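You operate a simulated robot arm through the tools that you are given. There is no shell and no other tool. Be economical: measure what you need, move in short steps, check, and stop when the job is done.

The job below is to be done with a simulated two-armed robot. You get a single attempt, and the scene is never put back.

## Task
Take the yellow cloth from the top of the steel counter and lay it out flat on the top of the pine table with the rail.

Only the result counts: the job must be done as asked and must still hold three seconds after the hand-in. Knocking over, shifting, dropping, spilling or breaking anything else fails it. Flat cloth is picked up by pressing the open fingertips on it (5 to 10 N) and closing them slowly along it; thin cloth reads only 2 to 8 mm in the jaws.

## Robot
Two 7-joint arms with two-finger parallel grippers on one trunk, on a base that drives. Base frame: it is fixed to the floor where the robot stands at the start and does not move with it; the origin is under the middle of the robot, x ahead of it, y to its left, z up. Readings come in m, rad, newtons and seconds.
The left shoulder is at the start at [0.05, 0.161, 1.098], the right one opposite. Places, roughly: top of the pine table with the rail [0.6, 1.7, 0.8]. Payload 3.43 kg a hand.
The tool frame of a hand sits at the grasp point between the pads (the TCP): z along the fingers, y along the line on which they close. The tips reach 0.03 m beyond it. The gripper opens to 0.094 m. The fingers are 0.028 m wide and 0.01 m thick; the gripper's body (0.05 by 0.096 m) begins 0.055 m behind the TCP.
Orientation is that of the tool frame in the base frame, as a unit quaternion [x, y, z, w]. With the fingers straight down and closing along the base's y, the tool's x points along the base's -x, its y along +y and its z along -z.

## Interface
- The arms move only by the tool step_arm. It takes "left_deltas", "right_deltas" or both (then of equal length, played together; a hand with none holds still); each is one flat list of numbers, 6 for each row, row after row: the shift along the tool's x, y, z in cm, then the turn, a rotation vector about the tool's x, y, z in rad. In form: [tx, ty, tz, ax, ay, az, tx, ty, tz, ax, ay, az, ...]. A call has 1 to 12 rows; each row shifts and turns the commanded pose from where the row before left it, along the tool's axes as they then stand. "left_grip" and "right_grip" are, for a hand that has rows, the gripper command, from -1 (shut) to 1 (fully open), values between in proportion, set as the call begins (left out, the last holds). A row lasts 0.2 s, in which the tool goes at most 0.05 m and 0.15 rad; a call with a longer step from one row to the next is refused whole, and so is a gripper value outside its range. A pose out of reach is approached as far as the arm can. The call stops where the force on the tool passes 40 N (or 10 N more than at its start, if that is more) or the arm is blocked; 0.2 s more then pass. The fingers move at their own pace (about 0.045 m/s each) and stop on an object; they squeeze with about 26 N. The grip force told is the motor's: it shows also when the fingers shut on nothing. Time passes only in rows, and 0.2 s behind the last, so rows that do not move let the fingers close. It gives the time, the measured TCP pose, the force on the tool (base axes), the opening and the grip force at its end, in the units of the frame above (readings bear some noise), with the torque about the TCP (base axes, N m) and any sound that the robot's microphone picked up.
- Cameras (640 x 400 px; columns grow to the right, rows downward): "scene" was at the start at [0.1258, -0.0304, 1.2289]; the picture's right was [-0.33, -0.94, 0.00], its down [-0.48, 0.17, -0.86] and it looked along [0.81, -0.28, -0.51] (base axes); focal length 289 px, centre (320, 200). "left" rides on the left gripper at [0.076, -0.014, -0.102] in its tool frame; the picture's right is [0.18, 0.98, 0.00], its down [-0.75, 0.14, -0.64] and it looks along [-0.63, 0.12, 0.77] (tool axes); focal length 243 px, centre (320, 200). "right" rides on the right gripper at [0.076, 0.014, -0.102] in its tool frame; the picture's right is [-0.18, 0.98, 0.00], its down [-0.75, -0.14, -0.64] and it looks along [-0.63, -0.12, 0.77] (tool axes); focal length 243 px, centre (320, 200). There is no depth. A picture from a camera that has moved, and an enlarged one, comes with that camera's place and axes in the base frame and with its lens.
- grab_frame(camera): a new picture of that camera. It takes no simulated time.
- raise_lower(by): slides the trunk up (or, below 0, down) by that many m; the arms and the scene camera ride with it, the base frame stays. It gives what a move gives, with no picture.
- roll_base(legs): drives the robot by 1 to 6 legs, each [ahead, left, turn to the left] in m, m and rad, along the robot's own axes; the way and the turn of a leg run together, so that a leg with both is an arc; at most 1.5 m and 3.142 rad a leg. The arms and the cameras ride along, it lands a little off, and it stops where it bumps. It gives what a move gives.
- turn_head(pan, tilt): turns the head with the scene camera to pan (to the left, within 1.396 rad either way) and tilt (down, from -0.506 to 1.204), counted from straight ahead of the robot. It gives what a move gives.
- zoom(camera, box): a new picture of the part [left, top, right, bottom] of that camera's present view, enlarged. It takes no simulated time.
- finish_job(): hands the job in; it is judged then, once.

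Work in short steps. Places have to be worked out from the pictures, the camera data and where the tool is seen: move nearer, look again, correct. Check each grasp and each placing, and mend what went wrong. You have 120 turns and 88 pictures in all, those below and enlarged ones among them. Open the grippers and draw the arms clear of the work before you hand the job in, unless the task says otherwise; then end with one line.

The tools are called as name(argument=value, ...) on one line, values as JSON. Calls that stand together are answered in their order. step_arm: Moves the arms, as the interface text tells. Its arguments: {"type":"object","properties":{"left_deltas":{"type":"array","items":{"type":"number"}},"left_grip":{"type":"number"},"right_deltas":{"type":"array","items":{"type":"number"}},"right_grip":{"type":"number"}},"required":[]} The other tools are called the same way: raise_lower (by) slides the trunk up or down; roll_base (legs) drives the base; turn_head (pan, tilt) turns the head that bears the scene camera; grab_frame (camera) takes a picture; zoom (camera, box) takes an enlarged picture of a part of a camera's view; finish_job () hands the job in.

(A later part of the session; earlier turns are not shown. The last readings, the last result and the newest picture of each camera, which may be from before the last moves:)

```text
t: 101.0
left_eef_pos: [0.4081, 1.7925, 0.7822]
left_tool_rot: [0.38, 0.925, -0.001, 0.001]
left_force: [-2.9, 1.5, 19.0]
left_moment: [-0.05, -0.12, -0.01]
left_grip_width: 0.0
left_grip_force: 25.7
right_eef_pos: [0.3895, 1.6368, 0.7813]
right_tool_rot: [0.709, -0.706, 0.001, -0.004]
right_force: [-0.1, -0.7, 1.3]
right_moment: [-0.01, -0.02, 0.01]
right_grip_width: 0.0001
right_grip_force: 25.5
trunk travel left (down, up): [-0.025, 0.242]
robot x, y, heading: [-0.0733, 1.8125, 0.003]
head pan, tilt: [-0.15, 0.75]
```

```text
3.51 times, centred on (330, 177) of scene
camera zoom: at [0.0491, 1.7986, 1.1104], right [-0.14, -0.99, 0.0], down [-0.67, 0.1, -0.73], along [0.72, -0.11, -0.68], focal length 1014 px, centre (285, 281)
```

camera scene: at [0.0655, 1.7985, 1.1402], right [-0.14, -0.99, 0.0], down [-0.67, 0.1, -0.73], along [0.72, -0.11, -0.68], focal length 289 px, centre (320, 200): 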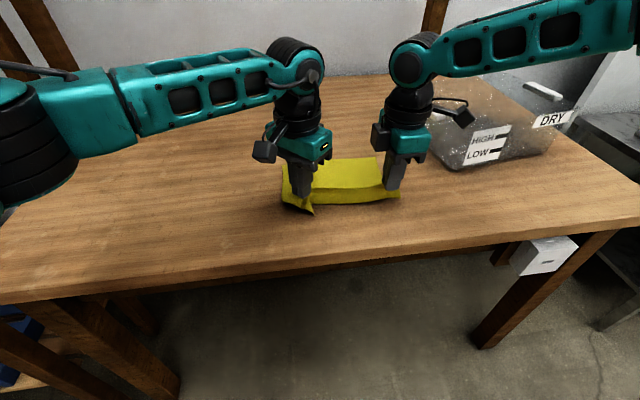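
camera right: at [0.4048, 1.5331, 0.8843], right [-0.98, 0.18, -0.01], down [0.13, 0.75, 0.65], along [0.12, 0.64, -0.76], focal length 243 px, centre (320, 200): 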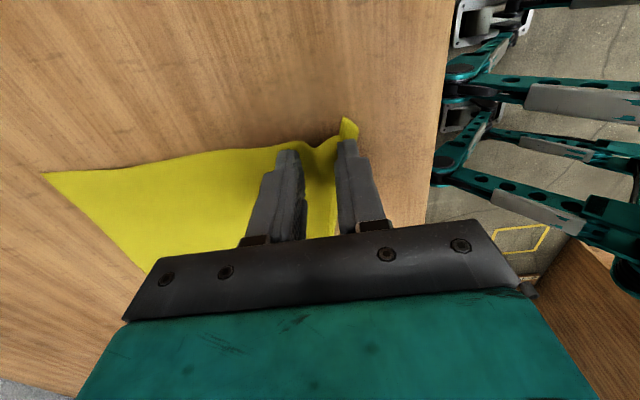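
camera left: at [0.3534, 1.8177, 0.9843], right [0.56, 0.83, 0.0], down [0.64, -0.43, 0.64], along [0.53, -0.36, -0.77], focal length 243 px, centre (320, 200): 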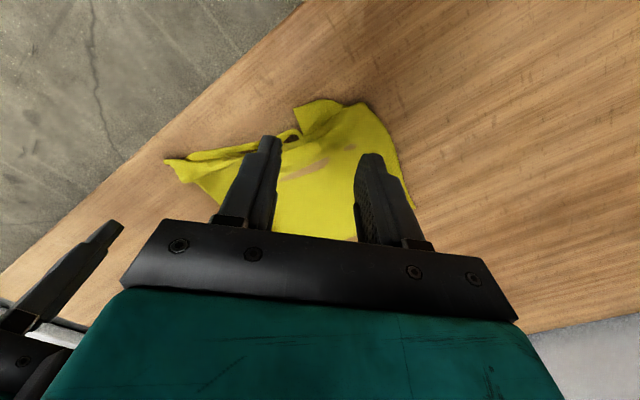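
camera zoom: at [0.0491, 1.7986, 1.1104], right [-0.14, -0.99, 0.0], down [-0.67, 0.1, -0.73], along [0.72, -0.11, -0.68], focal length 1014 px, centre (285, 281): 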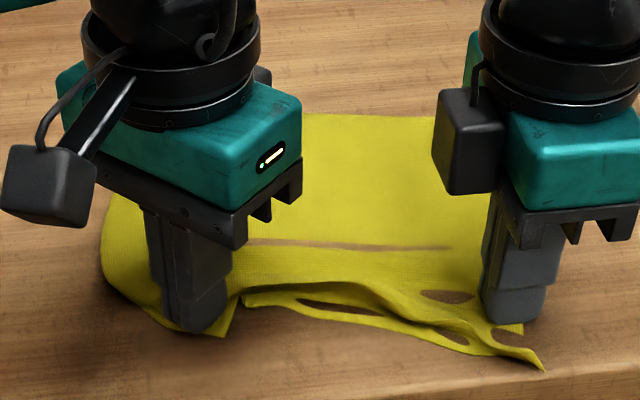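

The right fingertip is on the cloth near its corner. I press a bit more and then pull both hands apart slowly.

step_arm(left_deltas=[0, 0, -0.05, 0, 0, 0, 0, 0, 0, 0, 0, 0], right_deltas=[0, 0, 0.2, 0, 0, 0, 0, 0, 0, 0, 0, 0])

step_arm(left_deltas=[0.7, 0.5, 0, 0, 0, 0, 0.7, 0.5, 0, 0, 0, 0, 0.7, 0.5, 0, 0, 0, 0, 0, 0, 0, 0, 0, 0], right_deltas=[0.8, -0.3, 0, 0, 0, 0, 0.8, -0.3, 0, 0, 0, 0, 0.8, -0.3, 0, 0, 0, 0, 0, 0, 0, 0, 0, 0])

zoom(camera="scene", box=[220, 110, 420, 236])

```text
t: 101.6
left_eef_pos: [0.4072, 1.7908, 0.7827]
left_tool_rot: [0.379, 0.925, -0.001, 0.001]
left_force: [-0.1, -0.4, 6.8]
left_moment: [-0.04, -0.08, 0.02]
left_grip_width: 0.0
left_grip_force: 25.7
right_eef_pos: [0.3902, 1.6382, 0.782]
right_tool_rot: [0.709, -0.705, 0.002, -0.005]
right_force: [-3.9, -2.9, 20.0]
right_moment: [-0.05, 0.22, 0.05]
right_grip_width: 0.0002
right_grip_force: 26.0
trunk travel left (down, up): [-0.025, 0.242]
robot x, y, heading: [-0.0711, 1.8117, 0.008]
head pan, tilt: [-0.15, 0.75]
```

```text
t: 102.6
left_eef_pos: [0.4031, 1.8174, 0.7826]
left_tool_rot: [0.381, 0.925, -0.001, 0.001]
left_force: [0.4, -0.7, 0.7]
left_moment: [0.0, 0.01, 0.01]
left_grip_width: 0.0001
left_grip_force: 25.9
right_eef_pos: [0.4007, 1.6153, 0.7822]
right_tool_rot: [0.709, -0.705, 0.001, -0.006]
right_force: [-1.4, 5.5, 25.3]
right_moment: [0.24, 0.19, -0.04]
right_grip_width: 0.0001
right_grip_force: 26.4
trunk travel left (down, up): [-0.025, 0.242]
robot x, y, heading: [-0.0701, 1.8071, 0.006]
head pan, tilt: [-0.15, 0.75]
```

```text
3.17 times, centred on (320, 173) of scene
camera zoom: at [0.0489, 1.7995, 1.1105], right [-0.14, -0.99, 0.0], down [-0.67, 0.1, -0.73], along [0.73, -0.11, -0.68], focal length 917 px, centre (320, 286)
```

zoom: 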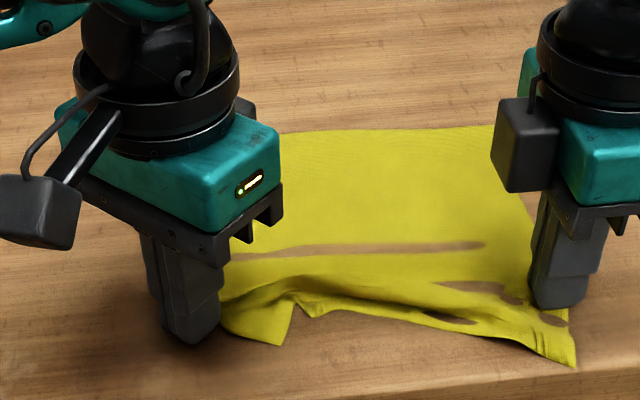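

The right corner came out well and the right hand now holds as an anchor at 25 N. The left slid off, so I lift it, put it back on the corner at about (0.392, 1.768) and drag again.

step_arm(left_deltas=[0, 0, -2, 0, 0, 0, -2.5, -2.1, 0, 0, 0, 0, 0, 0, 1.7, 0, 0, 0, 0, 0, 0.4, 0, 0, 0, 0, 0, 0, 0, 0, 0])

step_arm(left_deltas=[0, 0, 0.12, 0, 0, 0, 0, 0, 0, 0, 0, 0])

```text
t: 103.8
left_eef_pos: [0.4078, 1.7859, 0.7824]
left_tool_rot: [0.379, 0.925, -0.001, 0.002]
left_force: [0.2, 0.3, 4.6]
left_moment: [-0.03, -0.05, 0.0]
left_grip_width: 0.0
left_grip_force: 26.7
right_eef_pos: [0.4009, 1.6143, 0.7801]
right_tool_rot: [0.709, -0.705, 0.002, -0.005]
right_force: [1.3, 3.6, 26.0]
right_moment: [0.17, 0.12, -0.03]
right_grip_width: 0.0
right_grip_force: 25.6
trunk travel left (down, up): [-0.025, 0.242]
robot x, y, heading: [-0.078, 1.8115, 0.004]
head pan, tilt: [-0.15, 0.75]
```

```text
t: 104.4
left_eef_pos: [0.4077, 1.7848, 0.7819]
left_tool_rot: [0.38, 0.925, -0.001, 0.002]
left_force: [0.6, 2.1, 15.2]
left_moment: [-0.06, -0.13, 0.0]
left_grip_width: 0.0001
left_grip_force: 25.9
right_eef_pos: [0.4002, 1.6147, 0.7805]
right_tool_rot: [0.709, -0.705, 0.001, -0.006]
right_force: [4.1, 3.3, 22.5]
right_moment: [0.19, 0.0, -0.04]
right_grip_width: 0.0
right_grip_force: 26.2
trunk travel left (down, up): [-0.025, 0.242]
robot x, y, heading: [-0.0715, 1.8131, 0.006]
head pan, tilt: [-0.15, 0.75]
```

With 15 N on the left and the right anchored, I drag the left corner outwards and slightly towards me.

step_arm(left_deltas=[0.7, 0.35, 0.02, 0, 0, 0, 0.7, 0.35, 0.02, 0, 0, 0, 0.7, 0.35, 0.02, 0, 0, 0, 0.7, 0.35, 0.02, 0, 0, 0, 0, 0, 0, 0, 0, 0])

zoom(camera="scene", box=[220, 110, 420, 236])

```text
t: 105.6
left_eef_pos: [0.3981, 1.8123, 0.7815]
left_tool_rot: [0.38, 0.925, -0.002, 0.004]
left_force: [1.8, -14.6, 21.0]
left_moment: [-0.55, -0.29, -0.15]
left_grip_width: 0.0001
left_grip_force: 26.1
right_eef_pos: [0.3998, 1.6146, 0.781]
right_tool_rot: [0.71, -0.705, 0.002, -0.007]
right_force: [1.4, 9.0, 22.6]
right_moment: [0.38, 0.09, 0.0]
right_grip_width: 0.0
right_grip_force: 25.8
trunk travel left (down, up): [-0.025, 0.242]
robot x, y, heading: [-0.0691, 1.8091, 0.002]
head pan, tilt: [-0.15, 0.75]
```

```text
3.17 times, centred on (320, 173) of scene
camera zoom: at [0.048, 1.7987, 1.1106], right [-0.14, -0.99, 0.0], down [-0.67, 0.1, -0.73], along [0.73, -0.11, -0.68], focal length 917 px, centre (320, 286)
```

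zoom: 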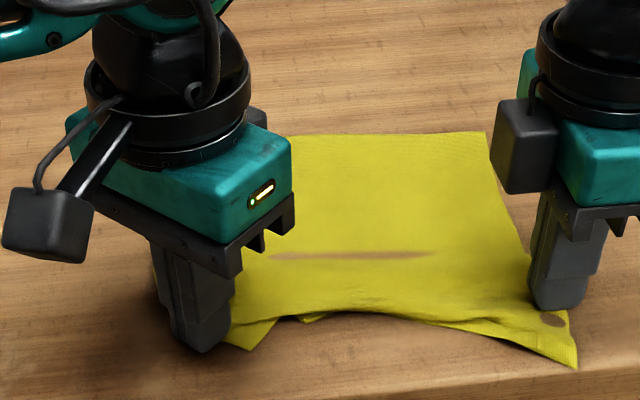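

The ridge is pulled flat. I lift both hands straight up and inspect.

step_arm(left_deltas=[0, 0, -2, 0, 0, 0, 0, 0, -4, 0, 0, 0, 2, 2, -4, 0, 0, 0, 2, 2, 0, 0, 0, 0, 0, 0, 0, 0, 0, 0], right_deltas=[0, 0, -2, 0, 0, 0, 0, 0, -4, 0, 0, 0, 2, 0, -4, 0, 0, 0, 3, 0, 0, 0, 0, 0, 0, 0, 0, 0, 0, 0])

zoom(camera="scene", box=[220, 110, 420, 236])

```text
t: 106.8
left_eef_pos: [0.3969, 1.8711, 0.8781]
left_tool_rot: [0.38, 0.925, -0.001, 0.0]
left_force: [-1.7, -0.5, 0.0]
left_moment: [0.0, 0.0, 0.05]
left_grip_width: 0.0
left_grip_force: 26.1
right_eef_pos: [0.3994, 1.5624, 0.8762]
right_tool_rot: [0.709, -0.705, 0.0, -0.003]
right_force: [-0.6, -0.9, -0.6]
right_moment: [0.03, 0.04, -0.01]
right_grip_width: 0.0001
right_grip_force: 26.5
trunk travel left (down, up): [-0.025, 0.242]
robot x, y, heading: [-0.0704, 1.8076, 0.002]
head pan, tilt: [-0.15, 0.75]
```

```text
3.17 times, centred on (320, 173) of scene
camera zoom: at [0.0507, 1.7984, 1.1101], right [-0.14, -0.99, 0.0], down [-0.67, 0.1, -0.73], along [0.72, -0.11, -0.68], focal length 917 px, centre (320, 286)
```

zoom: 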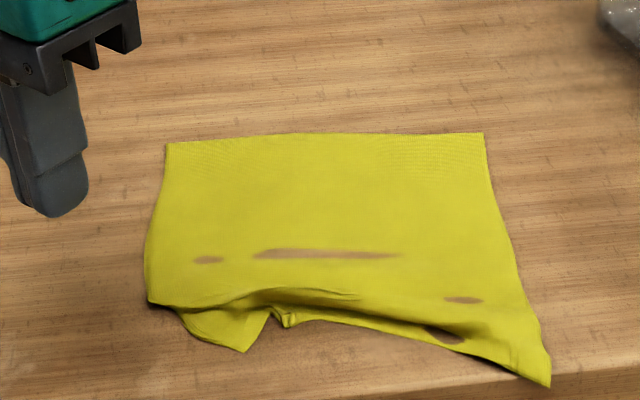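

The cloth sprang back partly, and the near-left corner (now about 0.388, 1.788) still has to go to roughly (0.37, 1.84). I will pinch that ear and carry the corner over. First I turn the left gripper to close along y and set it over the ear with a 2.4 cm opening.

step_arm(left_deltas=[0, 0, 0, 0, 0, -0.131, 0, 0, 0, 0, 0, -0.131, 0, 0, 0, 0, 0, -0.131, 0, 0, 0, 0, 0, -0.131, 0, 0, 0, 0, 0, -0.131, 0, 0, 0, 0, 0, -0.131, -0.7, -4, 0, 0, 0, 0, -0.7, -4, 0, 0, 0, 0, 0, 0, 4, 0, 0, 0, 0, 0, 4, 0, 0, 0, 0, 0, 0, 0, 0, 0], left_grip=-0.49)

grab_frame(camera="left")

```text
t: 109.2
left_eef_pos: [0.4132, 1.7912, 0.7978]
left_tool_rot: [-0.003, 1.0, -0.001, 0.0]
left_force: [-0.3, -0.5, 0.0]
left_moment: [0.01, 0.0, 0.01]
left_grip_width: 0.0239
left_grip_force: 0.0
right_eef_pos: [0.4005, 1.5632, 0.8758]
right_tool_rot: [0.709, -0.705, 0.0, -0.003]
right_force: [0.1, -1.0, 0.3]
right_moment: [-0.01, 0.02, -0.02]
right_grip_width: 0.0
right_grip_force: 25.9
trunk travel left (down, up): [-0.025, 0.242]
robot x, y, heading: [-0.069, 1.8127, 0.005]
head pan, tilt: [-0.15, 0.75]
```

```text
17 pictures are left
camera left: at [0.3368, 1.7752, 0.9014], right [-0.19, 0.98, 0.0], down [0.75, 0.15, 0.64], along [0.63, 0.12, -0.77], focal length 243 px, centre (320, 200)
```

left: 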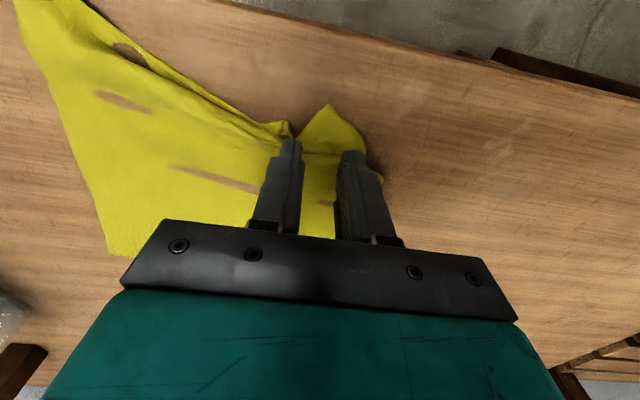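

The fingers straddle the base of the ear. I shift 0.7 cm towards its tip and go down to a light press.

step_arm(left_deltas=[0.7, 0.3, 0, 0, 0, 0, 0, 0, 1.4, 0, 0, 0, 0, 0, 0.15, 0, 0, 0, 0, 0, 0, 0, 0, 0])

```text
t: 110.2
left_eef_pos: [0.4052, 1.7932, 0.7831]
left_tool_rot: [-0.004, 1.0, 0.0, 0.0]
left_force: [-0.4, 0.0, 3.0]
left_moment: [-0.06, 0.02, -0.03]
left_grip_width: 0.0237
left_grip_force: 0.0
right_eef_pos: [0.4007, 1.563, 0.8771]
right_tool_rot: [0.709, -0.705, 0.0, -0.003]
right_force: [0.3, -0.2, -0.1]
right_moment: [0.01, 0.01, -0.01]
right_grip_width: 0.0001
right_grip_force: 26.3
trunk travel left (down, up): [-0.025, 0.242]
robot x, y, heading: [-0.0745, 1.8101, 0.002]
head pan, tilt: [-0.15, 0.75]
```

I add a little press and close in stages.

step_arm(left_deltas=[0, 0, 0.1, 0, 0, 0, 0, 0, 0, 0, 0, 0])

step_arm(left_deltas=[0, 0, 0, 0, 0, 0], left_grip=-0.65)

step_arm(left_deltas=[0, 0, 0, 0, 0, 0], left_grip=-0.8)

step_arm(left_deltas=[0, 0, 0, 0, 0, 0, 0, 0, 0, 0, 0, 0], left_grip=-1)

```text
t: 110.8
left_eef_pos: [0.4059, 1.7931, 0.7821]
left_tool_rot: [-0.003, 1.0, -0.001, 0.0]
left_force: [-0.6, 0.7, 7.9]
left_moment: [-0.08, 0.01, -0.04]
left_grip_width: 0.0239
left_grip_force: 0.0
right_eef_pos: [0.4004, 1.5627, 0.8762]
right_tool_rot: [0.709, -0.705, 0.0, -0.004]
right_force: [-0.7, 0.4, 0.2]
right_moment: [-0.02, -0.01, 0.01]
right_grip_width: 0.0
right_grip_force: 26.0
trunk travel left (down, up): [-0.025, 0.242]
robot x, y, heading: [-0.0712, 1.8135, 0.006]
head pan, tilt: [-0.15, 0.75]
```

```text
t: 111.2
left_eef_pos: [0.4054, 1.7923, 0.7821]
left_tool_rot: [-0.004, 1.0, 0.0, 0.001]
left_force: [0.3, -1.5, 8.7]
left_moment: [-0.16, -0.04, -0.01]
left_grip_width: 0.0166
left_grip_force: 0.2
right_eef_pos: [0.4, 1.5635, 0.8772]
right_tool_rot: [0.709, -0.705, 0.001, -0.004]
right_force: [-0.2, -0.3, 1.0]
right_moment: [0.0, 0.02, 0.01]
right_grip_width: 0.0
right_grip_force: 26.5
trunk travel left (down, up): [-0.025, 0.242]
robot x, y, heading: [-0.0669, 1.8112, 0.01]
head pan, tilt: [-0.15, 0.75]
```

```text
t: 111.6
left_eef_pos: [0.405, 1.7935, 0.7833]
left_tool_rot: [-0.004, 1.0, -0.001, 0.001]
left_force: [-0.8, 0.0, 10.7]
left_moment: [-0.06, -0.09, 0.03]
left_grip_width: 0.0085
left_grip_force: 0.0
right_eef_pos: [0.3991, 1.5629, 0.8774]
right_tool_rot: [0.709, -0.705, 0.0, -0.004]
right_force: [-1.3, 0.4, 0.1]
right_moment: [0.01, 0.0, 0.01]
right_grip_width: 0.0
right_grip_force: 25.9
trunk travel left (down, up): [-0.025, 0.242]
robot x, y, heading: [-0.0707, 1.8128, 0.006]
head pan, tilt: [-0.15, 0.75]
```

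```text
t: 112.2
left_eef_pos: [0.4055, 1.7927, 0.7827]
left_tool_rot: [-0.004, 1.0, -0.001, 0.001]
left_force: [1.0, -3.0, 12.0]
left_moment: [-0.13, -0.1, 0.02]
left_grip_width: 0.0
left_grip_force: 26.4
right_eef_pos: [0.4, 1.5634, 0.8762]
right_tool_rot: [0.709, -0.706, 0.0, -0.004]
right_force: [0.3, -0.4, -0.5]
right_moment: [0.04, -0.03, -0.01]
right_grip_width: 0.0
right_grip_force: 26.4
trunk travel left (down, up): [-0.025, 0.242]
robot x, y, heading: [-0.0686, 1.8075, 0.008]
head pan, tilt: [-0.15, 0.75]
```

It missed because that opening was too small to raise a fold. I lift, open to 4.5 cm, shift slightly and press again.

step_arm(left_deltas=[0, 0, -1.5, 0, 0, 0, -0.3, 0.3, 0, 0, 0, 0])

step_arm(left_deltas=[0, 0, 0, 0, 0, 0, 0, 0, 0, 0, 0, 0], left_grip=-0.04)

grab_frame(camera="left")

```text
t: 112.8
left_eef_pos: [0.4096, 1.7974, 0.796]
left_tool_rot: [-0.004, 1.0, 0.0, -0.001]
left_force: [-0.1, 0.3, 1.0]
left_moment: [-0.01, -0.01, 0.0]
left_grip_width: 0.0
left_grip_force: 25.8
right_eef_pos: [0.4005, 1.5627, 0.8772]
right_tool_rot: [0.709, -0.706, 0.0, -0.003]
right_force: [-0.3, -0.9, 0.8]
right_moment: [0.01, 0.01, 0.01]
right_grip_width: 0.0
right_grip_force: 25.9
trunk travel left (down, up): [-0.025, 0.242]
robot x, y, heading: [-0.073, 1.8107, 0.003]
head pan, tilt: [-0.15, 0.75]
```

```text
t: 113.4
left_eef_pos: [0.4092, 1.796, 0.7975]
left_tool_rot: [-0.003, 1.0, -0.002, 0.0]
left_force: [0.0, 0.4, -0.9]
left_moment: [-0.02, 0.02, -0.02]
left_grip_width: 0.0451
left_grip_force: 0.1
right_eef_pos: [0.401, 1.5636, 0.876]
right_tool_rot: [0.709, -0.705, 0.0, -0.004]
right_force: [0.1, -1.0, 0.6]
right_moment: [0.0, 0.0, 0.02]
right_grip_width: 0.0
right_grip_force: 25.6
trunk travel left (down, up): [-0.025, 0.242]
robot x, y, heading: [-0.0706, 1.8114, 0.007]
head pan, tilt: [-0.15, 0.75]
```

```text
16 pictures are left
camera left: at [0.3327, 1.7803, 0.9002], right [-0.19, 0.98, 0.0], down [0.75, 0.15, 0.64], along [0.63, 0.12, -0.77], focal length 243 px, centre (320, 200)
```

left: 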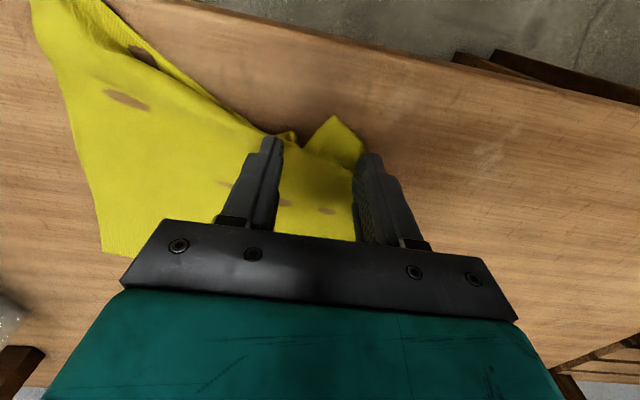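

The outer finger looks to be just off the cloth, so I move 1.3 cm right and 0.8 cm ahead before pressing.

step_arm(left_deltas=[-0.8, -1.4, 0, 0, 0, 0, 0, 0, 1.3, 0, 0, 0, 0, 0, 0.2, 0, 0, 0, 0, 0, 0, 0, 0, 0])

grab_frame(camera="left")

```text
t: 114.4
left_eef_pos: [0.4169, 1.7835, 0.781]
left_tool_rot: [-0.004, 1.0, -0.001, 0.0]
left_force: [0.2, 1.0, 3.9]
left_moment: [0.05, 0.02, -0.03]
left_grip_width: 0.0449
left_grip_force: 0.0
right_eef_pos: [0.3996, 1.5625, 0.8773]
right_tool_rot: [0.709, -0.705, 0.0, -0.004]
right_force: [0.1, 0.1, 0.6]
right_moment: [-0.02, 0.0, 0.01]
right_grip_width: 0.0
right_grip_force: 26.1
trunk travel left (down, up): [-0.025, 0.242]
robot x, y, heading: [-0.0707, 1.8094, 0.005]
head pan, tilt: [-0.15, 0.75]
```

```text
15 pictures are left
camera left: at [0.3405, 1.7666, 0.8856], right [-0.19, 0.98, 0.0], down [0.75, 0.15, 0.64], along [0.63, 0.12, -0.77], focal length 243 px, centre (320, 200)
```

left: 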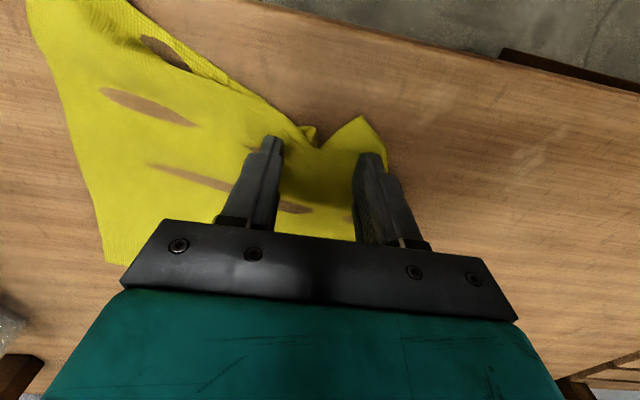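

Both fingertips are now on the cloth around the ear base. I bring the press to about 8 N and close in stages.

step_arm(left_deltas=[0, 0, 0.06, 0, 0, 0, 0, 0, 0, 0, 0, 0], left_grip=-0.2)

step_arm(left_deltas=[0, 0, 0, 0, 0, 0], left_grip=-0.4)

step_arm(left_deltas=[0, 0, 0, 0, 0, 0], left_grip=-0.6)

step_arm(left_deltas=[0, 0, 0, 0, 0, 0], left_grip=-0.8)

step_arm(left_deltas=[0, 0, 0, 0, 0, 0, 0, 0, 0, 0, 0, 0], left_grip=-1)

```text
t: 115.0
left_eef_pos: [0.4167, 1.7821, 0.7817]
left_tool_rot: [-0.003, 1.0, -0.001, 0.001]
left_force: [1.6, 0.6, 7.8]
left_moment: [0.03, 0.03, 0.02]
left_grip_width: 0.0379
left_grip_force: 0.6
right_eef_pos: [0.3997, 1.563, 0.8768]
right_tool_rot: [0.709, -0.705, 0.001, -0.004]
right_force: [-1.5, -0.8, 0.0]
right_moment: [0.02, -0.01, 0.02]
right_grip_width: 0.0
right_grip_force: 25.5
trunk travel left (down, up): [-0.025, 0.242]
robot x, y, heading: [-0.0704, 1.8141, -0.0]
head pan, tilt: [-0.15, 0.75]
```

```text
t: 115.4
left_eef_pos: [0.4159, 1.782, 0.782]
left_tool_rot: [-0.003, 1.0, -0.001, 0.0]
left_force: [1.5, -0.6, 11.2]
left_moment: [-0.04, 0.07, -0.04]
left_grip_width: 0.0282
left_grip_force: 0.2
right_eef_pos: [0.4009, 1.5639, 0.8768]
right_tool_rot: [0.709, -0.705, 0.0, -0.003]
right_force: [-0.2, -0.4, 0.3]
right_moment: [-0.01, -0.01, 0.02]
right_grip_width: 0.0
right_grip_force: 26.1
trunk travel left (down, up): [-0.025, 0.242]
robot x, y, heading: [-0.0693, 1.8089, 0.004]
head pan, tilt: [-0.15, 0.75]
```

```text
t: 115.8
left_eef_pos: [0.4171, 1.7819, 0.7825]
left_tool_rot: [-0.003, 1.0, -0.001, 0.001]
left_force: [0.4, 0.3, 14.1]
left_moment: [-0.09, 0.07, 0.02]
left_grip_width: 0.0199
left_grip_force: 0.8
right_eef_pos: [0.3999, 1.5638, 0.8769]
right_tool_rot: [0.709, -0.705, 0.001, -0.003]
right_force: [0.6, 0.2, -0.5]
right_moment: [-0.01, -0.01, 0.0]
right_grip_width: 0.0
right_grip_force: 26.4
trunk travel left (down, up): [-0.025, 0.242]
robot x, y, heading: [-0.0724, 1.8108, 0.007]
head pan, tilt: [-0.15, 0.75]
```

```text
t: 116.2
left_eef_pos: [0.4152, 1.7821, 0.7824]
left_tool_rot: [-0.003, 1.0, -0.001, 0.001]
left_force: [-1.0, -0.3, 15.4]
left_moment: [-0.06, 0.14, -0.01]
left_grip_width: 0.0089
left_grip_force: 0.0
right_eef_pos: [0.4002, 1.5632, 0.8765]
right_tool_rot: [0.709, -0.705, -0.001, -0.004]
right_force: [0.7, -0.2, 0.3]
right_moment: [-0.02, -0.01, 0.0]
right_grip_width: 0.0
right_grip_force: 26.1
trunk travel left (down, up): [-0.025, 0.242]
robot x, y, heading: [-0.0745, 1.8155, -0.0]
head pan, tilt: [-0.15, 0.75]
```

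```text
t: 116.8
left_eef_pos: [0.4169, 1.7822, 0.7836]
left_tool_rot: [-0.004, 1.0, -0.001, 0.001]
left_force: [0.3, -3.6, 17.4]
left_moment: [-0.11, 0.09, 0.01]
left_grip_width: 0.0018
left_grip_force: 25.6
right_eef_pos: [0.3993, 1.5633, 0.8773]
right_tool_rot: [0.709, -0.705, 0.0, -0.004]
right_force: [0.0, -0.2, 0.0]
right_moment: [-0.02, 0.02, -0.01]
right_grip_width: 0.0001
right_grip_force: 26.5
trunk travel left (down, up): [-0.025, 0.242]
robot x, y, heading: [-0.0729, 1.81, 0.002]
head pan, tilt: [-0.15, 0.75]
```

Gripped at 1.8 mm. I lift the corner 7 cm and look.

step_arm(left_deltas=[0, 0, -2, 0, 0, 0, 0, 0, -2.5, 0, 0, 0, 0, 0, -2.5, 0, 0, 0, 0, 0, 0, 0, 0, 0])

zoom(camera="scene", box=[220, 110, 420, 236])

```text
t: 117.8
left_eef_pos: [0.4165, 1.7811, 0.8502]
left_tool_rot: [-0.003, 1.0, -0.001, -0.001]
left_force: [0.4, 0.0, -0.6]
left_moment: [0.01, -0.02, -0.04]
left_grip_width: 0.0023
left_grip_force: 25.8
right_eef_pos: [0.4004, 1.5637, 0.876]
right_tool_rot: [0.709, -0.705, 0.0, -0.004]
right_force: [0.5, 0.1, -0.2]
right_moment: [-0.02, 0.01, 0.02]
right_grip_width: 0.0002
right_grip_force: 26.4
trunk travel left (down, up): [-0.025, 0.242]
robot x, y, heading: [-0.0728, 1.8122, 0.006]
head pan, tilt: [-0.15, 0.75]
```

```text
3.17 times, centred on (320, 173) of scene
camera zoom: at [0.0506, 1.7984, 1.1101], right [-0.14, -0.99, 0.0], down [-0.67, 0.1, -0.73], along [0.72, -0.11, -0.68], focal length 917 px, centre (320, 286)
```

zoom: 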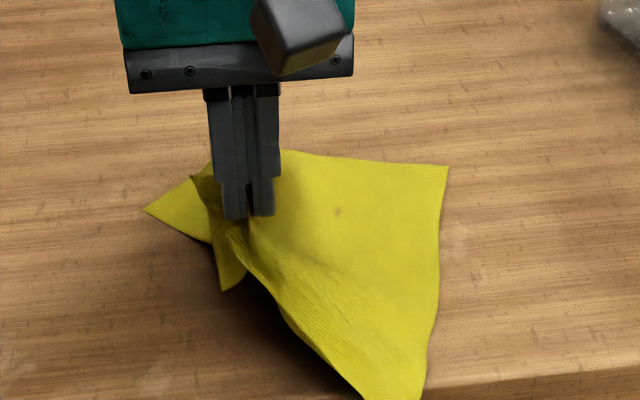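

The grip works, but the cloth has turned and slid towards me. I carry the gripped corner left and slightly nearer while lowering, to stretch the cloth back to a square. Orientation does not matter, and I can slide the whole cloth further in afterwards.

step_arm(left_deltas=[0.8, 2, 0.8, 0, 0, 0, 0.8, 2, 0.8, 0, 0, 0, 0.8, 2, 0.8, 0, 0, 0, 0.8, 2, 1.0, 0, 0, 0, 0.8, 2, 1.0, 0, 0, 0, 0, 0, 0, 0, 0, 0])

grab_frame(camera="scene")

```text
t: 119.2
left_eef_pos: [0.3752, 1.8827, 0.807]
left_tool_rot: [-0.003, 1.0, -0.001, 0.0]
left_force: [0.2, 0.0, 0.2]
left_moment: [-0.02, 0.03, 0.0]
left_grip_width: 0.0018
left_grip_force: 25.8
right_eef_pos: [0.4009, 1.5633, 0.8759]
right_tool_rot: [0.709, -0.705, 0.0, -0.003]
right_force: [0.2, 0.1, 0.1]
right_moment: [0.0, -0.01, 0.04]
right_grip_width: 0.0
right_grip_force: 26.0
trunk travel left (down, up): [-0.025, 0.242]
robot x, y, heading: [-0.0707, 1.8113, 0.007]
head pan, tilt: [-0.15, 0.75]
```

```text
13 pictures are left
camera scene: at [0.0506, 1.7985, 1.1101], right [-0.14, -0.99, 0.0], down [-0.67, 0.1, -0.73], along [0.72, -0.11, -0.68], focal length 289 px, centre (320, 200)
```

scene: 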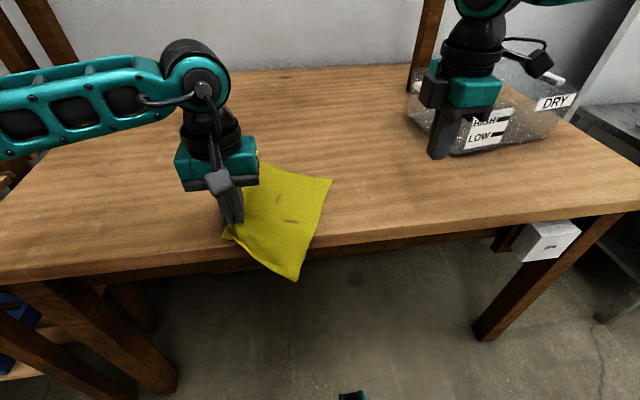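

The cloth is spread flat and trails behind the grip, but one corner hangs over the near edge. I tow it low along a curve, first ahead and then left, so it follows flat and fully onto the table.

step_arm(left_deltas=[-2.5, 0, 0.6, 0, 0, 0, -2.5, 0.3, 0, 0, 0, 0, -2.5, 0.8, 0, 0, 0, 0, -2.5, 1.5, 0, 0, 0, 0, -2, 2, 0, 0, 0, 0, -1, 2.5, 0, 0, 0, 0, -0.5, 2.5, 0, 0, 0, 0, 0, 2.5, 0, 0, 0, 0, 0, 2.5, 0, 0, 0, 0, 0, 0, 0, 0, 0, 0])

grab_frame(camera="scene")

```text
t: 121.4
left_eef_pos: [0.5093, 2.0284, 0.8007]
left_tool_rot: [-0.004, 1.0, -0.001, 0.001]
left_force: [0.5, -0.6, -0.3]
left_moment: [0.0, -0.03, 0.04]
left_grip_width: 0.0021
left_grip_force: 26.4
right_eef_pos: [0.4005, 1.5625, 0.8762]
right_tool_rot: [0.709, -0.705, 0.0, -0.004]
right_force: [-0.2, -0.9, -0.1]
right_moment: [0.01, -0.01, -0.01]
right_grip_width: 0.0
right_grip_force: 25.9
trunk travel left (down, up): [-0.025, 0.242]
robot x, y, heading: [-0.0712, 1.8138, 0.005]
head pan, tilt: [-0.15, 0.75]
```

```text
12 pictures are left
camera scene: at [0.0506, 1.7984, 1.1101], right [-0.14, -0.99, 0.0], down [-0.67, 0.1, -0.73], along [0.72, -0.11, -0.68], focal length 289 px, centre (320, 200)
```

scene: 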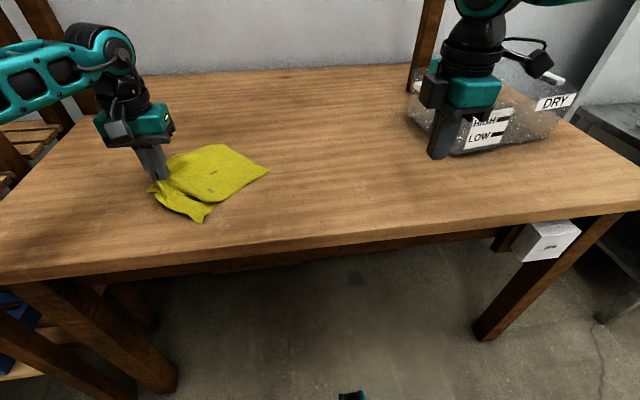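

The cloth is now wholly on the table. I zoom in on its shape.

zoom(camera="scene", box=[120, 120, 300, 234])

```text
3.51 times, centred on (210, 177) of scene
camera zoom: at [0.0506, 1.7984, 1.1101], right [-0.14, -0.99, 0.0], down [-0.67, 0.1, -0.73], along [0.72, -0.11, -0.68], focal length 1014 px, centre (706, 281)
```

zoom: 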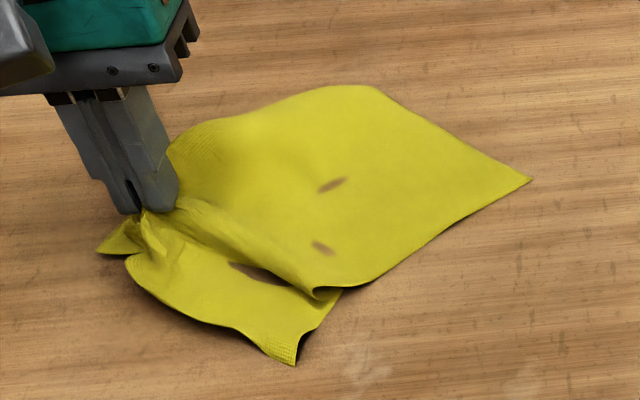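

The held corner points outward properly and only a pleat runs from the pinch. I lower until nearly touching, open wide to let the pinch relax, and lift clear.

step_arm(left_deltas=[0, 0, 0.8, 0, 0, 0, 0, 0, 0.4, 0, 0, 0, 0, 0, 0, 0, 0, 0])

step_arm(left_deltas=[0, 0, 0, 0, 0, 0, 0, 0, 0, 0, 0, 0, 0, 0, 0, 0, 0, 0], left_grip=0.3)

step_arm(left_deltas=[0, 0, -1.5, 0, 0, 0, 0, 0, -3, 0, 0, 0, 0, 0, -4, 0, 0, 0, -2, 2, -3, 0, 0, 0, 0, 0, 0, 0, 0, 0])

zoom(camera="scene", box=[120, 120, 300, 234])

```text
t: 122.2
left_eef_pos: [0.51, 2.0281, 0.7891]
left_tool_rot: [-0.003, 1.0, -0.001, 0.0]
left_force: [-1.2, -0.4, 1.4]
left_moment: [0.01, 0.01, 0.01]
left_grip_width: 0.0019
left_grip_force: 26.1
right_eef_pos: [0.4005, 1.5638, 0.8778]
right_tool_rot: [0.709, -0.705, 0.001, -0.004]
right_force: [-0.2, -0.3, -0.1]
right_moment: [0.0, 0.0, -0.03]
right_grip_width: 0.0
right_grip_force: 26.0
trunk travel left (down, up): [-0.025, 0.242]
robot x, y, heading: [-0.0735, 1.8099, 0.01]
head pan, tilt: [-0.15, 0.75]
```

```text
t: 123.0
left_eef_pos: [0.5096, 2.0292, 0.7899]
left_tool_rot: [-0.004, 1.0, 0.0, 0.0]
left_force: [-0.8, 0.5, 0.4]
left_moment: [0.0, 0.0, 0.03]
left_grip_width: 0.0611
left_grip_force: 0.0
right_eef_pos: [0.4005, 1.5646, 0.876]
right_tool_rot: [0.709, -0.705, 0.0, -0.003]
right_force: [0.4, -0.3, 0.3]
right_moment: [0.02, -0.05, 0.01]
right_grip_width: 0.0002
right_grip_force: 26.7
trunk travel left (down, up): [-0.025, 0.242]
robot x, y, heading: [-0.0716, 1.8087, 0.011]
head pan, tilt: [-0.15, 0.75]
```

```text
t: 124.2
left_eef_pos: [0.5292, 2.0491, 0.9036]
left_tool_rot: [-0.004, 1.0, -0.001, -0.001]
left_force: [-0.6, -0.3, 0.0]
left_moment: [-0.03, 0.01, 0.0]
left_grip_width: 0.0612
left_grip_force: 0.0
right_eef_pos: [0.4009, 1.5642, 0.8756]
right_tool_rot: [0.709, -0.705, 0.0, -0.003]
right_force: [0.4, 0.6, 0.7]
right_moment: [0.01, -0.01, -0.01]
right_grip_width: 0.0
right_grip_force: 25.1
trunk travel left (down, up): [-0.025, 0.242]
robot x, y, heading: [-0.0724, 1.8137, 0.009]
head pan, tilt: [-0.15, 0.75]
```

```text
3.51 times, centred on (210, 177) of scene
camera zoom: at [0.0506, 1.7984, 1.1101], right [-0.14, -0.99, 0.0], down [-0.67, 0.1, -0.73], along [0.72, -0.11, -0.68], focal length 1014 px, centre (706, 281)
```

zoom: 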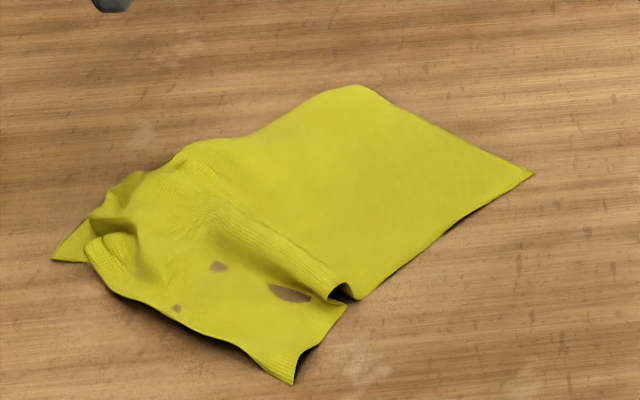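

The cloth is all on the table, but a ridge remains across it, and the far side may be tucked under. Pulling the right-hand corner away, towards -y and slightly +x, should open the ridge and bring the cloth back to the middle. I set the closed left fingertip on the right panel.

step_arm(left_deltas=[-0.3, -3.9, 0, 0, 0, 0, -0.3, -3.9, 0, 0, 0, 0, -0.3, -3.9, 0, 0, 0, 0, -0.3, -3.9, 0, 0, 0, 0, -0.2, -3.6, 0, 0, 0, 0, 0, 0, 4, 0, 0, 0, 0, 0, 4, 0, 0, 0, 0, 0, 3.5, 0, 0, 0, 0, 0, 0.4, 0, 0, 0, 0, 0, 0, 0, 0, 0], left_grip=-1)

```text
t: 126.4
left_eef_pos: [0.5392, 1.8582, 0.7831]
left_tool_rot: [-0.004, 1.0, -0.001, 0.0]
left_force: [0.0, 0.2, 0.2]
left_moment: [0.01, 0.01, 0.04]
left_grip_width: 0.0
left_grip_force: 25.6
left hand out of reach, approached as far as the arm can: row 5
right_eef_pos: [0.4018, 1.5632, 0.8766]
right_tool_rot: [0.709, -0.706, 0.0, -0.003]
right_force: [-0.4, -0.3, 0.5]
right_moment: [0.0, 0.0, 0.0]
right_grip_width: 0.0
right_grip_force: 25.5
trunk travel left (down, up): [-0.025, 0.242]
robot x, y, heading: [-0.0706, 1.8097, 0.002]
head pan, tilt: [-0.15, 0.75]
```

I press to roughly 8–10 N.

step_arm(left_deltas=[0, 0, 0.3, 0, 0, 0, 0, 0, 0, 0, 0, 0])

```text
t: 127.0
left_eef_pos: [0.5389, 1.8597, 0.7818]
left_tool_rot: [-0.004, 1.0, -0.002, 0.0]
left_force: [1.4, -0.1, 4.3]
left_moment: [0.0, -0.01, 0.0]
left_grip_width: 0.0002
left_grip_force: 26.2
right_eef_pos: [0.4004, 1.5638, 0.8773]
right_tool_rot: [0.709, -0.706, -0.001, -0.003]
right_force: [-0.4, -0.1, -0.3]
right_moment: [0.01, -0.01, 0.0]
right_grip_width: 0.0
right_grip_force: 26.1
trunk travel left (down, up): [-0.025, 0.242]
robot x, y, heading: [-0.0694, 1.8067, 0.002]
head pan, tilt: [-0.15, 0.75]
```

I add a touch more press and raise the right hand clear of the box. Then I drag the cloth right using the base.

step_arm(left_deltas=[0, 0, 0.1, 0, 0, 0, 0, 0, 0, 0, 0, 0, 0, 0, 0, 0, 0, 0, 0, 0, 0, 0, 0, 0, 0, 0, 0, 0, 0, 0], right_deltas=[0, 2, -4, 0, 0, 0, 0, 2, -4, 0, 0, 0, 0, 1, -4, 0, 0, 0, 0, 0, -3, 0, 0, 0, 0, 0, 0, 0, 0, 0])

roll_base(legs=[[0.03, -0.14, 0]])

grab_frame(camera="scene")

```text
t: 128.2
left_eef_pos: [0.538, 1.8591, 0.7816]
left_tool_rot: [-0.004, 1.0, -0.001, 0.001]
left_force: [2.3, -0.2, 12.7]
left_moment: [-0.03, -0.05, -0.03]
left_grip_width: 0.0
left_grip_force: 26.2
right_eef_pos: [0.3491, 1.563, 1.0281]
right_tool_rot: [0.709, -0.705, 0.0, -0.004]
right_force: [1.2, 0.1, -0.6]
right_moment: [0.0, -0.03, 0.01]
right_grip_width: 0.0
right_grip_force: 25.3
trunk travel left (down, up): [-0.025, 0.242]
robot x, y, heading: [-0.07, 1.8116, 0.005]
head pan, tilt: [-0.15, 0.75]
```

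```text
t: 129.5
left_eef_pos: [0.5688, 1.716, 0.7812]
left_tool_rot: [0.0, 1.0, -0.001, 0.001]
left_force: [0.6, -3.9, 14.9]
left_moment: [-0.04, 0.0, -0.02]
left_grip_width: 0.0001
left_grip_force: 26.3
right_eef_pos: [0.3788, 1.4229, 1.0268]
right_tool_rot: [0.708, -0.706, 0.001, -0.004]
right_force: [-0.5, 0.4, -0.1]
right_moment: [0.04, 0.0, 0.01]
right_grip_width: 0.0
right_grip_force: 26.0
trunk travel left (down, up): [-0.025, 0.242]
robot x, y, heading: [-0.0412, 1.6723, -0.002]
head pan, tilt: [-0.15, 0.75]
```

```text
9 pictures are left
camera scene: at [0.0799, 1.6583, 1.1103], right [-0.15, -0.99, 0.0], down [-0.67, 0.1, -0.73], along [0.72, -0.11, -0.68], focal length 289 px, centre (320, 200)
```

scene: 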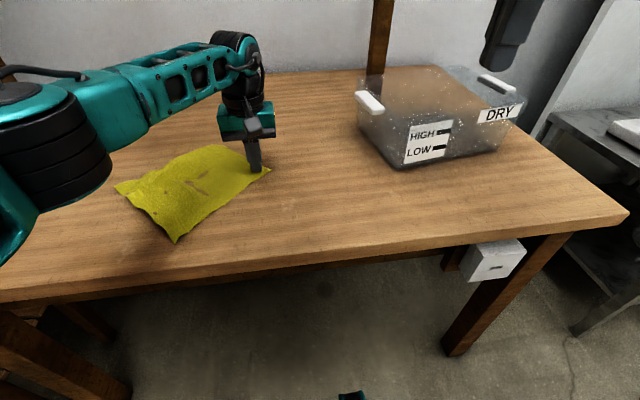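

The drag opened the ridge, and the cloth looks well spread. I zoom in to check.

zoom(camera="scene", box=[100, 130, 290, 250])

```text
3.33 times, centred on (195, 190) of scene
camera zoom: at [0.0799, 1.6583, 1.1103], right [-0.15, -0.99, 0.0], down [-0.67, 0.1, -0.73], along [0.72, -0.11, -0.68], focal length 963 px, centre (737, 233)
```

zoom: 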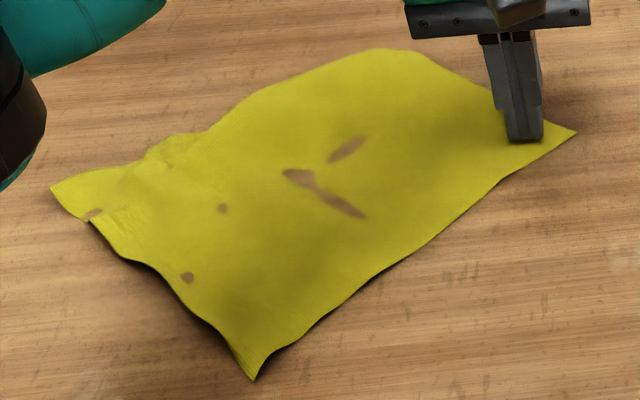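

Three corners are spread fully, but the far one is about 5 cm short, so it is folded under. I lift the hand, go 0.1 m closer, and pinch the cloth just inside that fold so I can lift it and let the flap fall out.

step_arm(left_deltas=[0, 0, -3, 0, 0, 0, 0, 0, -4, 0, 0, 0, 0, 0, 0, 0, 0, 0], left_grip=-0.04)

roll_base(legs=[[0.1, 0, 0]])

step_arm(left_deltas=[0.2, 3, 0, 0, 0, 0, 0.2, 3, 0, 0, 0, 0, 0.2, 3.0, 0, 0, 0, 0, 0, 0, 3, 0, 0, 0, 0, 0, 2, 0, 0, 0, 0, 0, 0, 0, 0, 0])

zoom(camera="scene", box=[100, 120, 290, 240])

```text
t: 130.3
left_eef_pos: [0.5689, 1.7173, 0.851]
left_tool_rot: [-0.001, 1.0, -0.002, 0.0]
left_force: [0.2, -0.3, -0.7]
left_moment: [0.0, 0.02, 0.0]
left_grip_width: 0.0449
left_grip_force: 0.1
right_eef_pos: [0.3797, 1.4234, 1.0276]
right_tool_rot: [0.709, -0.706, 0.0, -0.004]
right_force: [-1.0, 0.5, -1.0]
right_moment: [0.01, 0.01, -0.01]
right_grip_width: 0.0
right_grip_force: 26.2
trunk travel left (down, up): [-0.025, 0.242]
robot x, y, heading: [-0.0432, 1.6744, 0.002]
head pan, tilt: [-0.15, 0.75]
```

```text
t: 131.5
left_eef_pos: [0.6679, 1.7188, 0.8499]
left_tool_rot: [-0.002, 1.0, -0.002, -0.001]
left_force: [-0.3, 0.4, -1.0]
left_moment: [-0.02, -0.01, 0.0]
left_grip_width: 0.0452
left_grip_force: 0.1
right_eef_pos: [0.4803, 1.4231, 1.0268]
right_tool_rot: [0.709, -0.705, 0.0, -0.004]
right_force: [-0.5, 0.5, 0.4]
right_moment: [0.02, 0.01, 0.02]
right_grip_width: 0.0001
right_grip_force: 25.3
trunk travel left (down, up): [-0.025, 0.242]
robot x, y, heading: [0.0632, 1.6695, 0.002]
head pan, tilt: [-0.15, 0.75]
```

```text
t: 132.9
left_eef_pos: [0.6626, 1.8074, 0.8007]
left_tool_rot: [-0.002, 1.0, -0.001, 0.0]
left_force: [0.6, -0.5, 1.0]
left_moment: [0.01, -0.01, -0.01]
left_grip_width: 0.0452
left_grip_force: 0.0
right_eef_pos: [0.4795, 1.4236, 1.027]
right_tool_rot: [0.708, -0.706, 0.0, -0.004]
right_force: [0.2, 0.4, -0.1]
right_moment: [-0.06, -0.02, -0.01]
right_grip_width: 0.0
right_grip_force: 25.9
trunk travel left (down, up): [-0.025, 0.242]
robot x, y, heading: [0.0578, 1.6712, 0.006]
head pan, tilt: [-0.15, 0.75]
```

```text
3.33 times, centred on (195, 180) of scene
camera zoom: at [0.1805, 1.6592, 1.1101], right [-0.15, -0.99, 0.0], down [-0.67, 0.1, -0.73], along [0.72, -0.11, -0.68], focal length 963 px, centre (737, 267)
```

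zoom: 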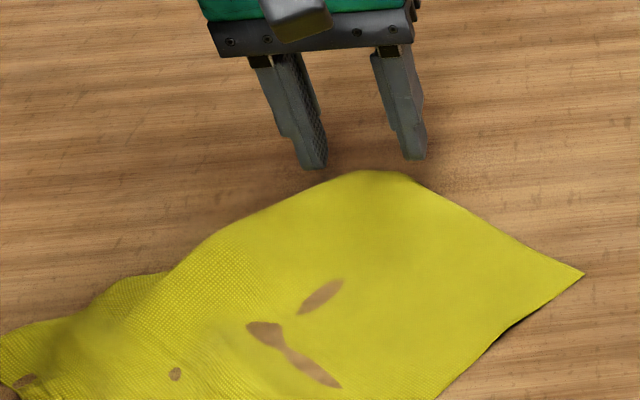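

The fingertips are 2 cm above the table and will land about 2 cm inside the fold. I go 0.7 cm further in, lower and press.

step_arm(left_deltas=[0.7, 0, 0, 0, 0, 0, 0, 0, 1.5, 0, 0, 0, 0, 0, 0.3, 0, 0, 0, 0, 0, 0, 0, 0, 0])

```text
t: 133.9
left_eef_pos: [0.6544, 1.8082, 0.7832]
left_tool_rot: [-0.002, 1.0, -0.002, 0.0]
left_force: [0.4, 0.4, -0.2]
left_moment: [0.0, 0.01, -0.01]
left_grip_width: 0.0455
left_grip_force: 0.0
right_eef_pos: [0.4797, 1.4243, 1.0276]
right_tool_rot: [0.709, -0.706, 0.0, -0.003]
right_force: [-0.1, -1.7, -0.6]
right_moment: [0.0, 0.0, 0.01]
right_grip_width: 0.0
right_grip_force: 26.1
trunk travel left (down, up): [-0.025, 0.242]
robot x, y, heading: [0.0574, 1.6719, 0.001]
head pan, tilt: [-0.15, 0.75]
```

I press a little further to reach about 8 N.

step_arm(left_deltas=[0, 0, 0.3, 0, 0, 0, 0, 0, 0, 0, 0, 0])

```text
t: 134.5
left_eef_pos: [0.6555, 1.8081, 0.7823]
left_tool_rot: [-0.002, 1.0, -0.002, 0.002]
left_force: [-1.2, 0.9, 10.2]
left_moment: [0.22, 0.16, -0.01]
left_grip_width: 0.0452
left_grip_force: 0.1
right_eef_pos: [0.479, 1.4238, 1.0279]
right_tool_rot: [0.709, -0.705, 0.0, -0.003]
right_force: [0.1, -0.2, 0.1]
right_moment: [0.0, -0.01, -0.02]
right_grip_width: 0.0
right_grip_force: 25.8
trunk travel left (down, up): [-0.025, 0.242]
robot x, y, heading: [0.056, 1.6706, 0.004]
head pan, tilt: [-0.15, 0.75]
```

The press is 10 N, so I close in stages.

step_arm(left_deltas=[0, 0, -0.02, 0, 0, 0, 0, 0, 0, 0, 0, 0], left_grip=-0.2)

step_arm(left_deltas=[0, 0, 0, 0, 0, 0], left_grip=-0.4)

step_arm(left_deltas=[0, 0, 0, 0, 0, 0], left_grip=-0.6)

step_arm(left_deltas=[0, 0, 0, 0, 0, 0], left_grip=-0.8)

step_arm(left_deltas=[0, 0, 0, 0, 0, 0, 0, 0, 0, 0, 0, 0], left_grip=-1)

```text
t: 135.1
left_eef_pos: [0.6556, 1.808, 0.7815]
left_tool_rot: [-0.002, 1.0, -0.001, 0.002]
left_force: [1.4, 1.6, 12.1]
left_moment: [0.19, 0.13, -0.05]
left_grip_width: 0.0385
left_grip_force: 0.5
right_eef_pos: [0.4789, 1.4233, 1.0275]
right_tool_rot: [0.708, -0.706, 0.001, -0.004]
right_force: [-0.6, -0.2, -0.8]
right_moment: [0.0, -0.03, 0.02]
right_grip_width: 0.0
right_grip_force: 26.3
trunk travel left (down, up): [-0.025, 0.242]
robot x, y, heading: [0.058, 1.6749, 0.002]
head pan, tilt: [-0.15, 0.75]
```

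```text
t: 135.5
left_eef_pos: [0.6549, 1.8082, 0.7792]
left_tool_rot: [-0.002, 1.0, -0.003, 0.0]
left_force: [0.3, 0.0, 14.0]
left_moment: [0.11, 0.13, 0.02]
left_grip_width: 0.0278
left_grip_force: 0.1
right_eef_pos: [0.4782, 1.4233, 1.0279]
right_tool_rot: [0.708, -0.706, 0.0, -0.005]
right_force: [-0.3, 0.0, -0.3]
right_moment: [0.02, 0.01, 0.0]
right_grip_width: 0.0
right_grip_force: 26.0
trunk travel left (down, up): [-0.025, 0.242]
robot x, y, heading: [0.0602, 1.6696, 0.003]
head pan, tilt: [-0.15, 0.75]
```

```text
t: 135.9
left_eef_pos: [0.6537, 1.8086, 0.7816]
left_tool_rot: [-0.002, 1.0, -0.003, 0.001]
left_force: [0.3, 1.1, 14.5]
left_moment: [0.0, 0.16, -0.02]
left_grip_width: 0.0182
left_grip_force: 0.0
right_eef_pos: [0.4785, 1.4234, 1.028]
right_tool_rot: [0.708, -0.706, 0.001, -0.005]
right_force: [-0.7, 0.1, 0.1]
right_moment: [0.02, 0.01, -0.04]
right_grip_width: 0.0
right_grip_force: 25.4
trunk travel left (down, up): [-0.025, 0.242]
robot x, y, heading: [0.0563, 1.6733, -0.0]
head pan, tilt: [-0.15, 0.75]
```

```text
t: 136.3
left_eef_pos: [0.6553, 1.8077, 0.782]
left_tool_rot: [-0.002, 1.0, -0.003, 0.001]
left_force: [0.8, -0.3, 15.0]
left_moment: [-0.03, 0.21, -0.02]
left_grip_width: 0.0144
left_grip_force: 3.6
right_eef_pos: [0.4778, 1.4243, 1.0269]
right_tool_rot: [0.708, -0.706, 0.001, -0.003]
right_force: [0.9, 0.1, -0.1]
right_moment: [0.02, -0.02, 0.01]
right_grip_width: 0.0
right_grip_force: 25.8
trunk travel left (down, up): [-0.025, 0.242]
robot x, y, heading: [0.0567, 1.6741, 0.004]
head pan, tilt: [-0.15, 0.75]
```

```text
t: 136.9
left_eef_pos: [0.6553, 1.8081, 0.7814]
left_tool_rot: [-0.001, 1.0, -0.002, 0.001]
left_force: [-0.3, -1.9, 15.6]
left_moment: [-0.1, 0.19, 0.04]
left_grip_width: 0.0038
left_grip_force: 26.3
right_eef_pos: [0.478, 1.4236, 1.027]
right_tool_rot: [0.709, -0.706, 0.001, -0.004]
right_force: [0.3, 0.1, 0.1]
right_moment: [0.03, 0.03, 0.01]
right_grip_width: 0.0
right_grip_force: 26.2
trunk travel left (down, up): [-0.025, 0.242]
robot x, y, heading: [0.0563, 1.6738, 0.003]
head pan, tilt: [-0.15, 0.75]
```

It reads 3.8 mm, so I probably hold both layers. I lift 9 cm and look.

step_arm(left_deltas=[0, 0, -3, 0, 0, 0, 0, 0, -3, 0, 0, 0, 0, 0, -3, 0, 0, 0, 0, 0, 0, 0, 0, 0])

zoom(camera="scene", box=[100, 90, 290, 210])

```text
t: 137.9
left_eef_pos: [0.6534, 1.8089, 0.8702]
left_tool_rot: [-0.002, 1.0, -0.002, -0.001]
left_force: [0.5, -0.8, -0.3]
left_moment: [0.02, 0.03, -0.03]
left_grip_width: 0.0035
left_grip_force: 26.3
right_eef_pos: [0.4795, 1.4236, 1.0268]
right_tool_rot: [0.709, -0.706, 0.001, -0.003]
right_force: [1.5, 1.2, -0.4]
right_moment: [0.04, 0.0, -0.01]
right_grip_width: 0.0
right_grip_force: 25.8
trunk travel left (down, up): [-0.025, 0.242]
robot x, y, heading: [0.0558, 1.6704, 0.005]
head pan, tilt: [-0.15, 0.75]
```

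```text
3.33 times, centred on (195, 150) of scene
camera zoom: at [0.1805, 1.6592, 1.1101], right [-0.15, -0.99, 0.0], down [-0.67, 0.1, -0.73], along [0.72, -0.11, -0.68], focal length 963 px, centre (737, 367)
```

zoom: 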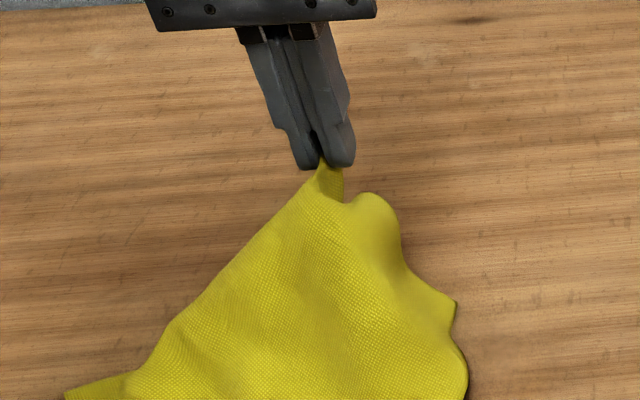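

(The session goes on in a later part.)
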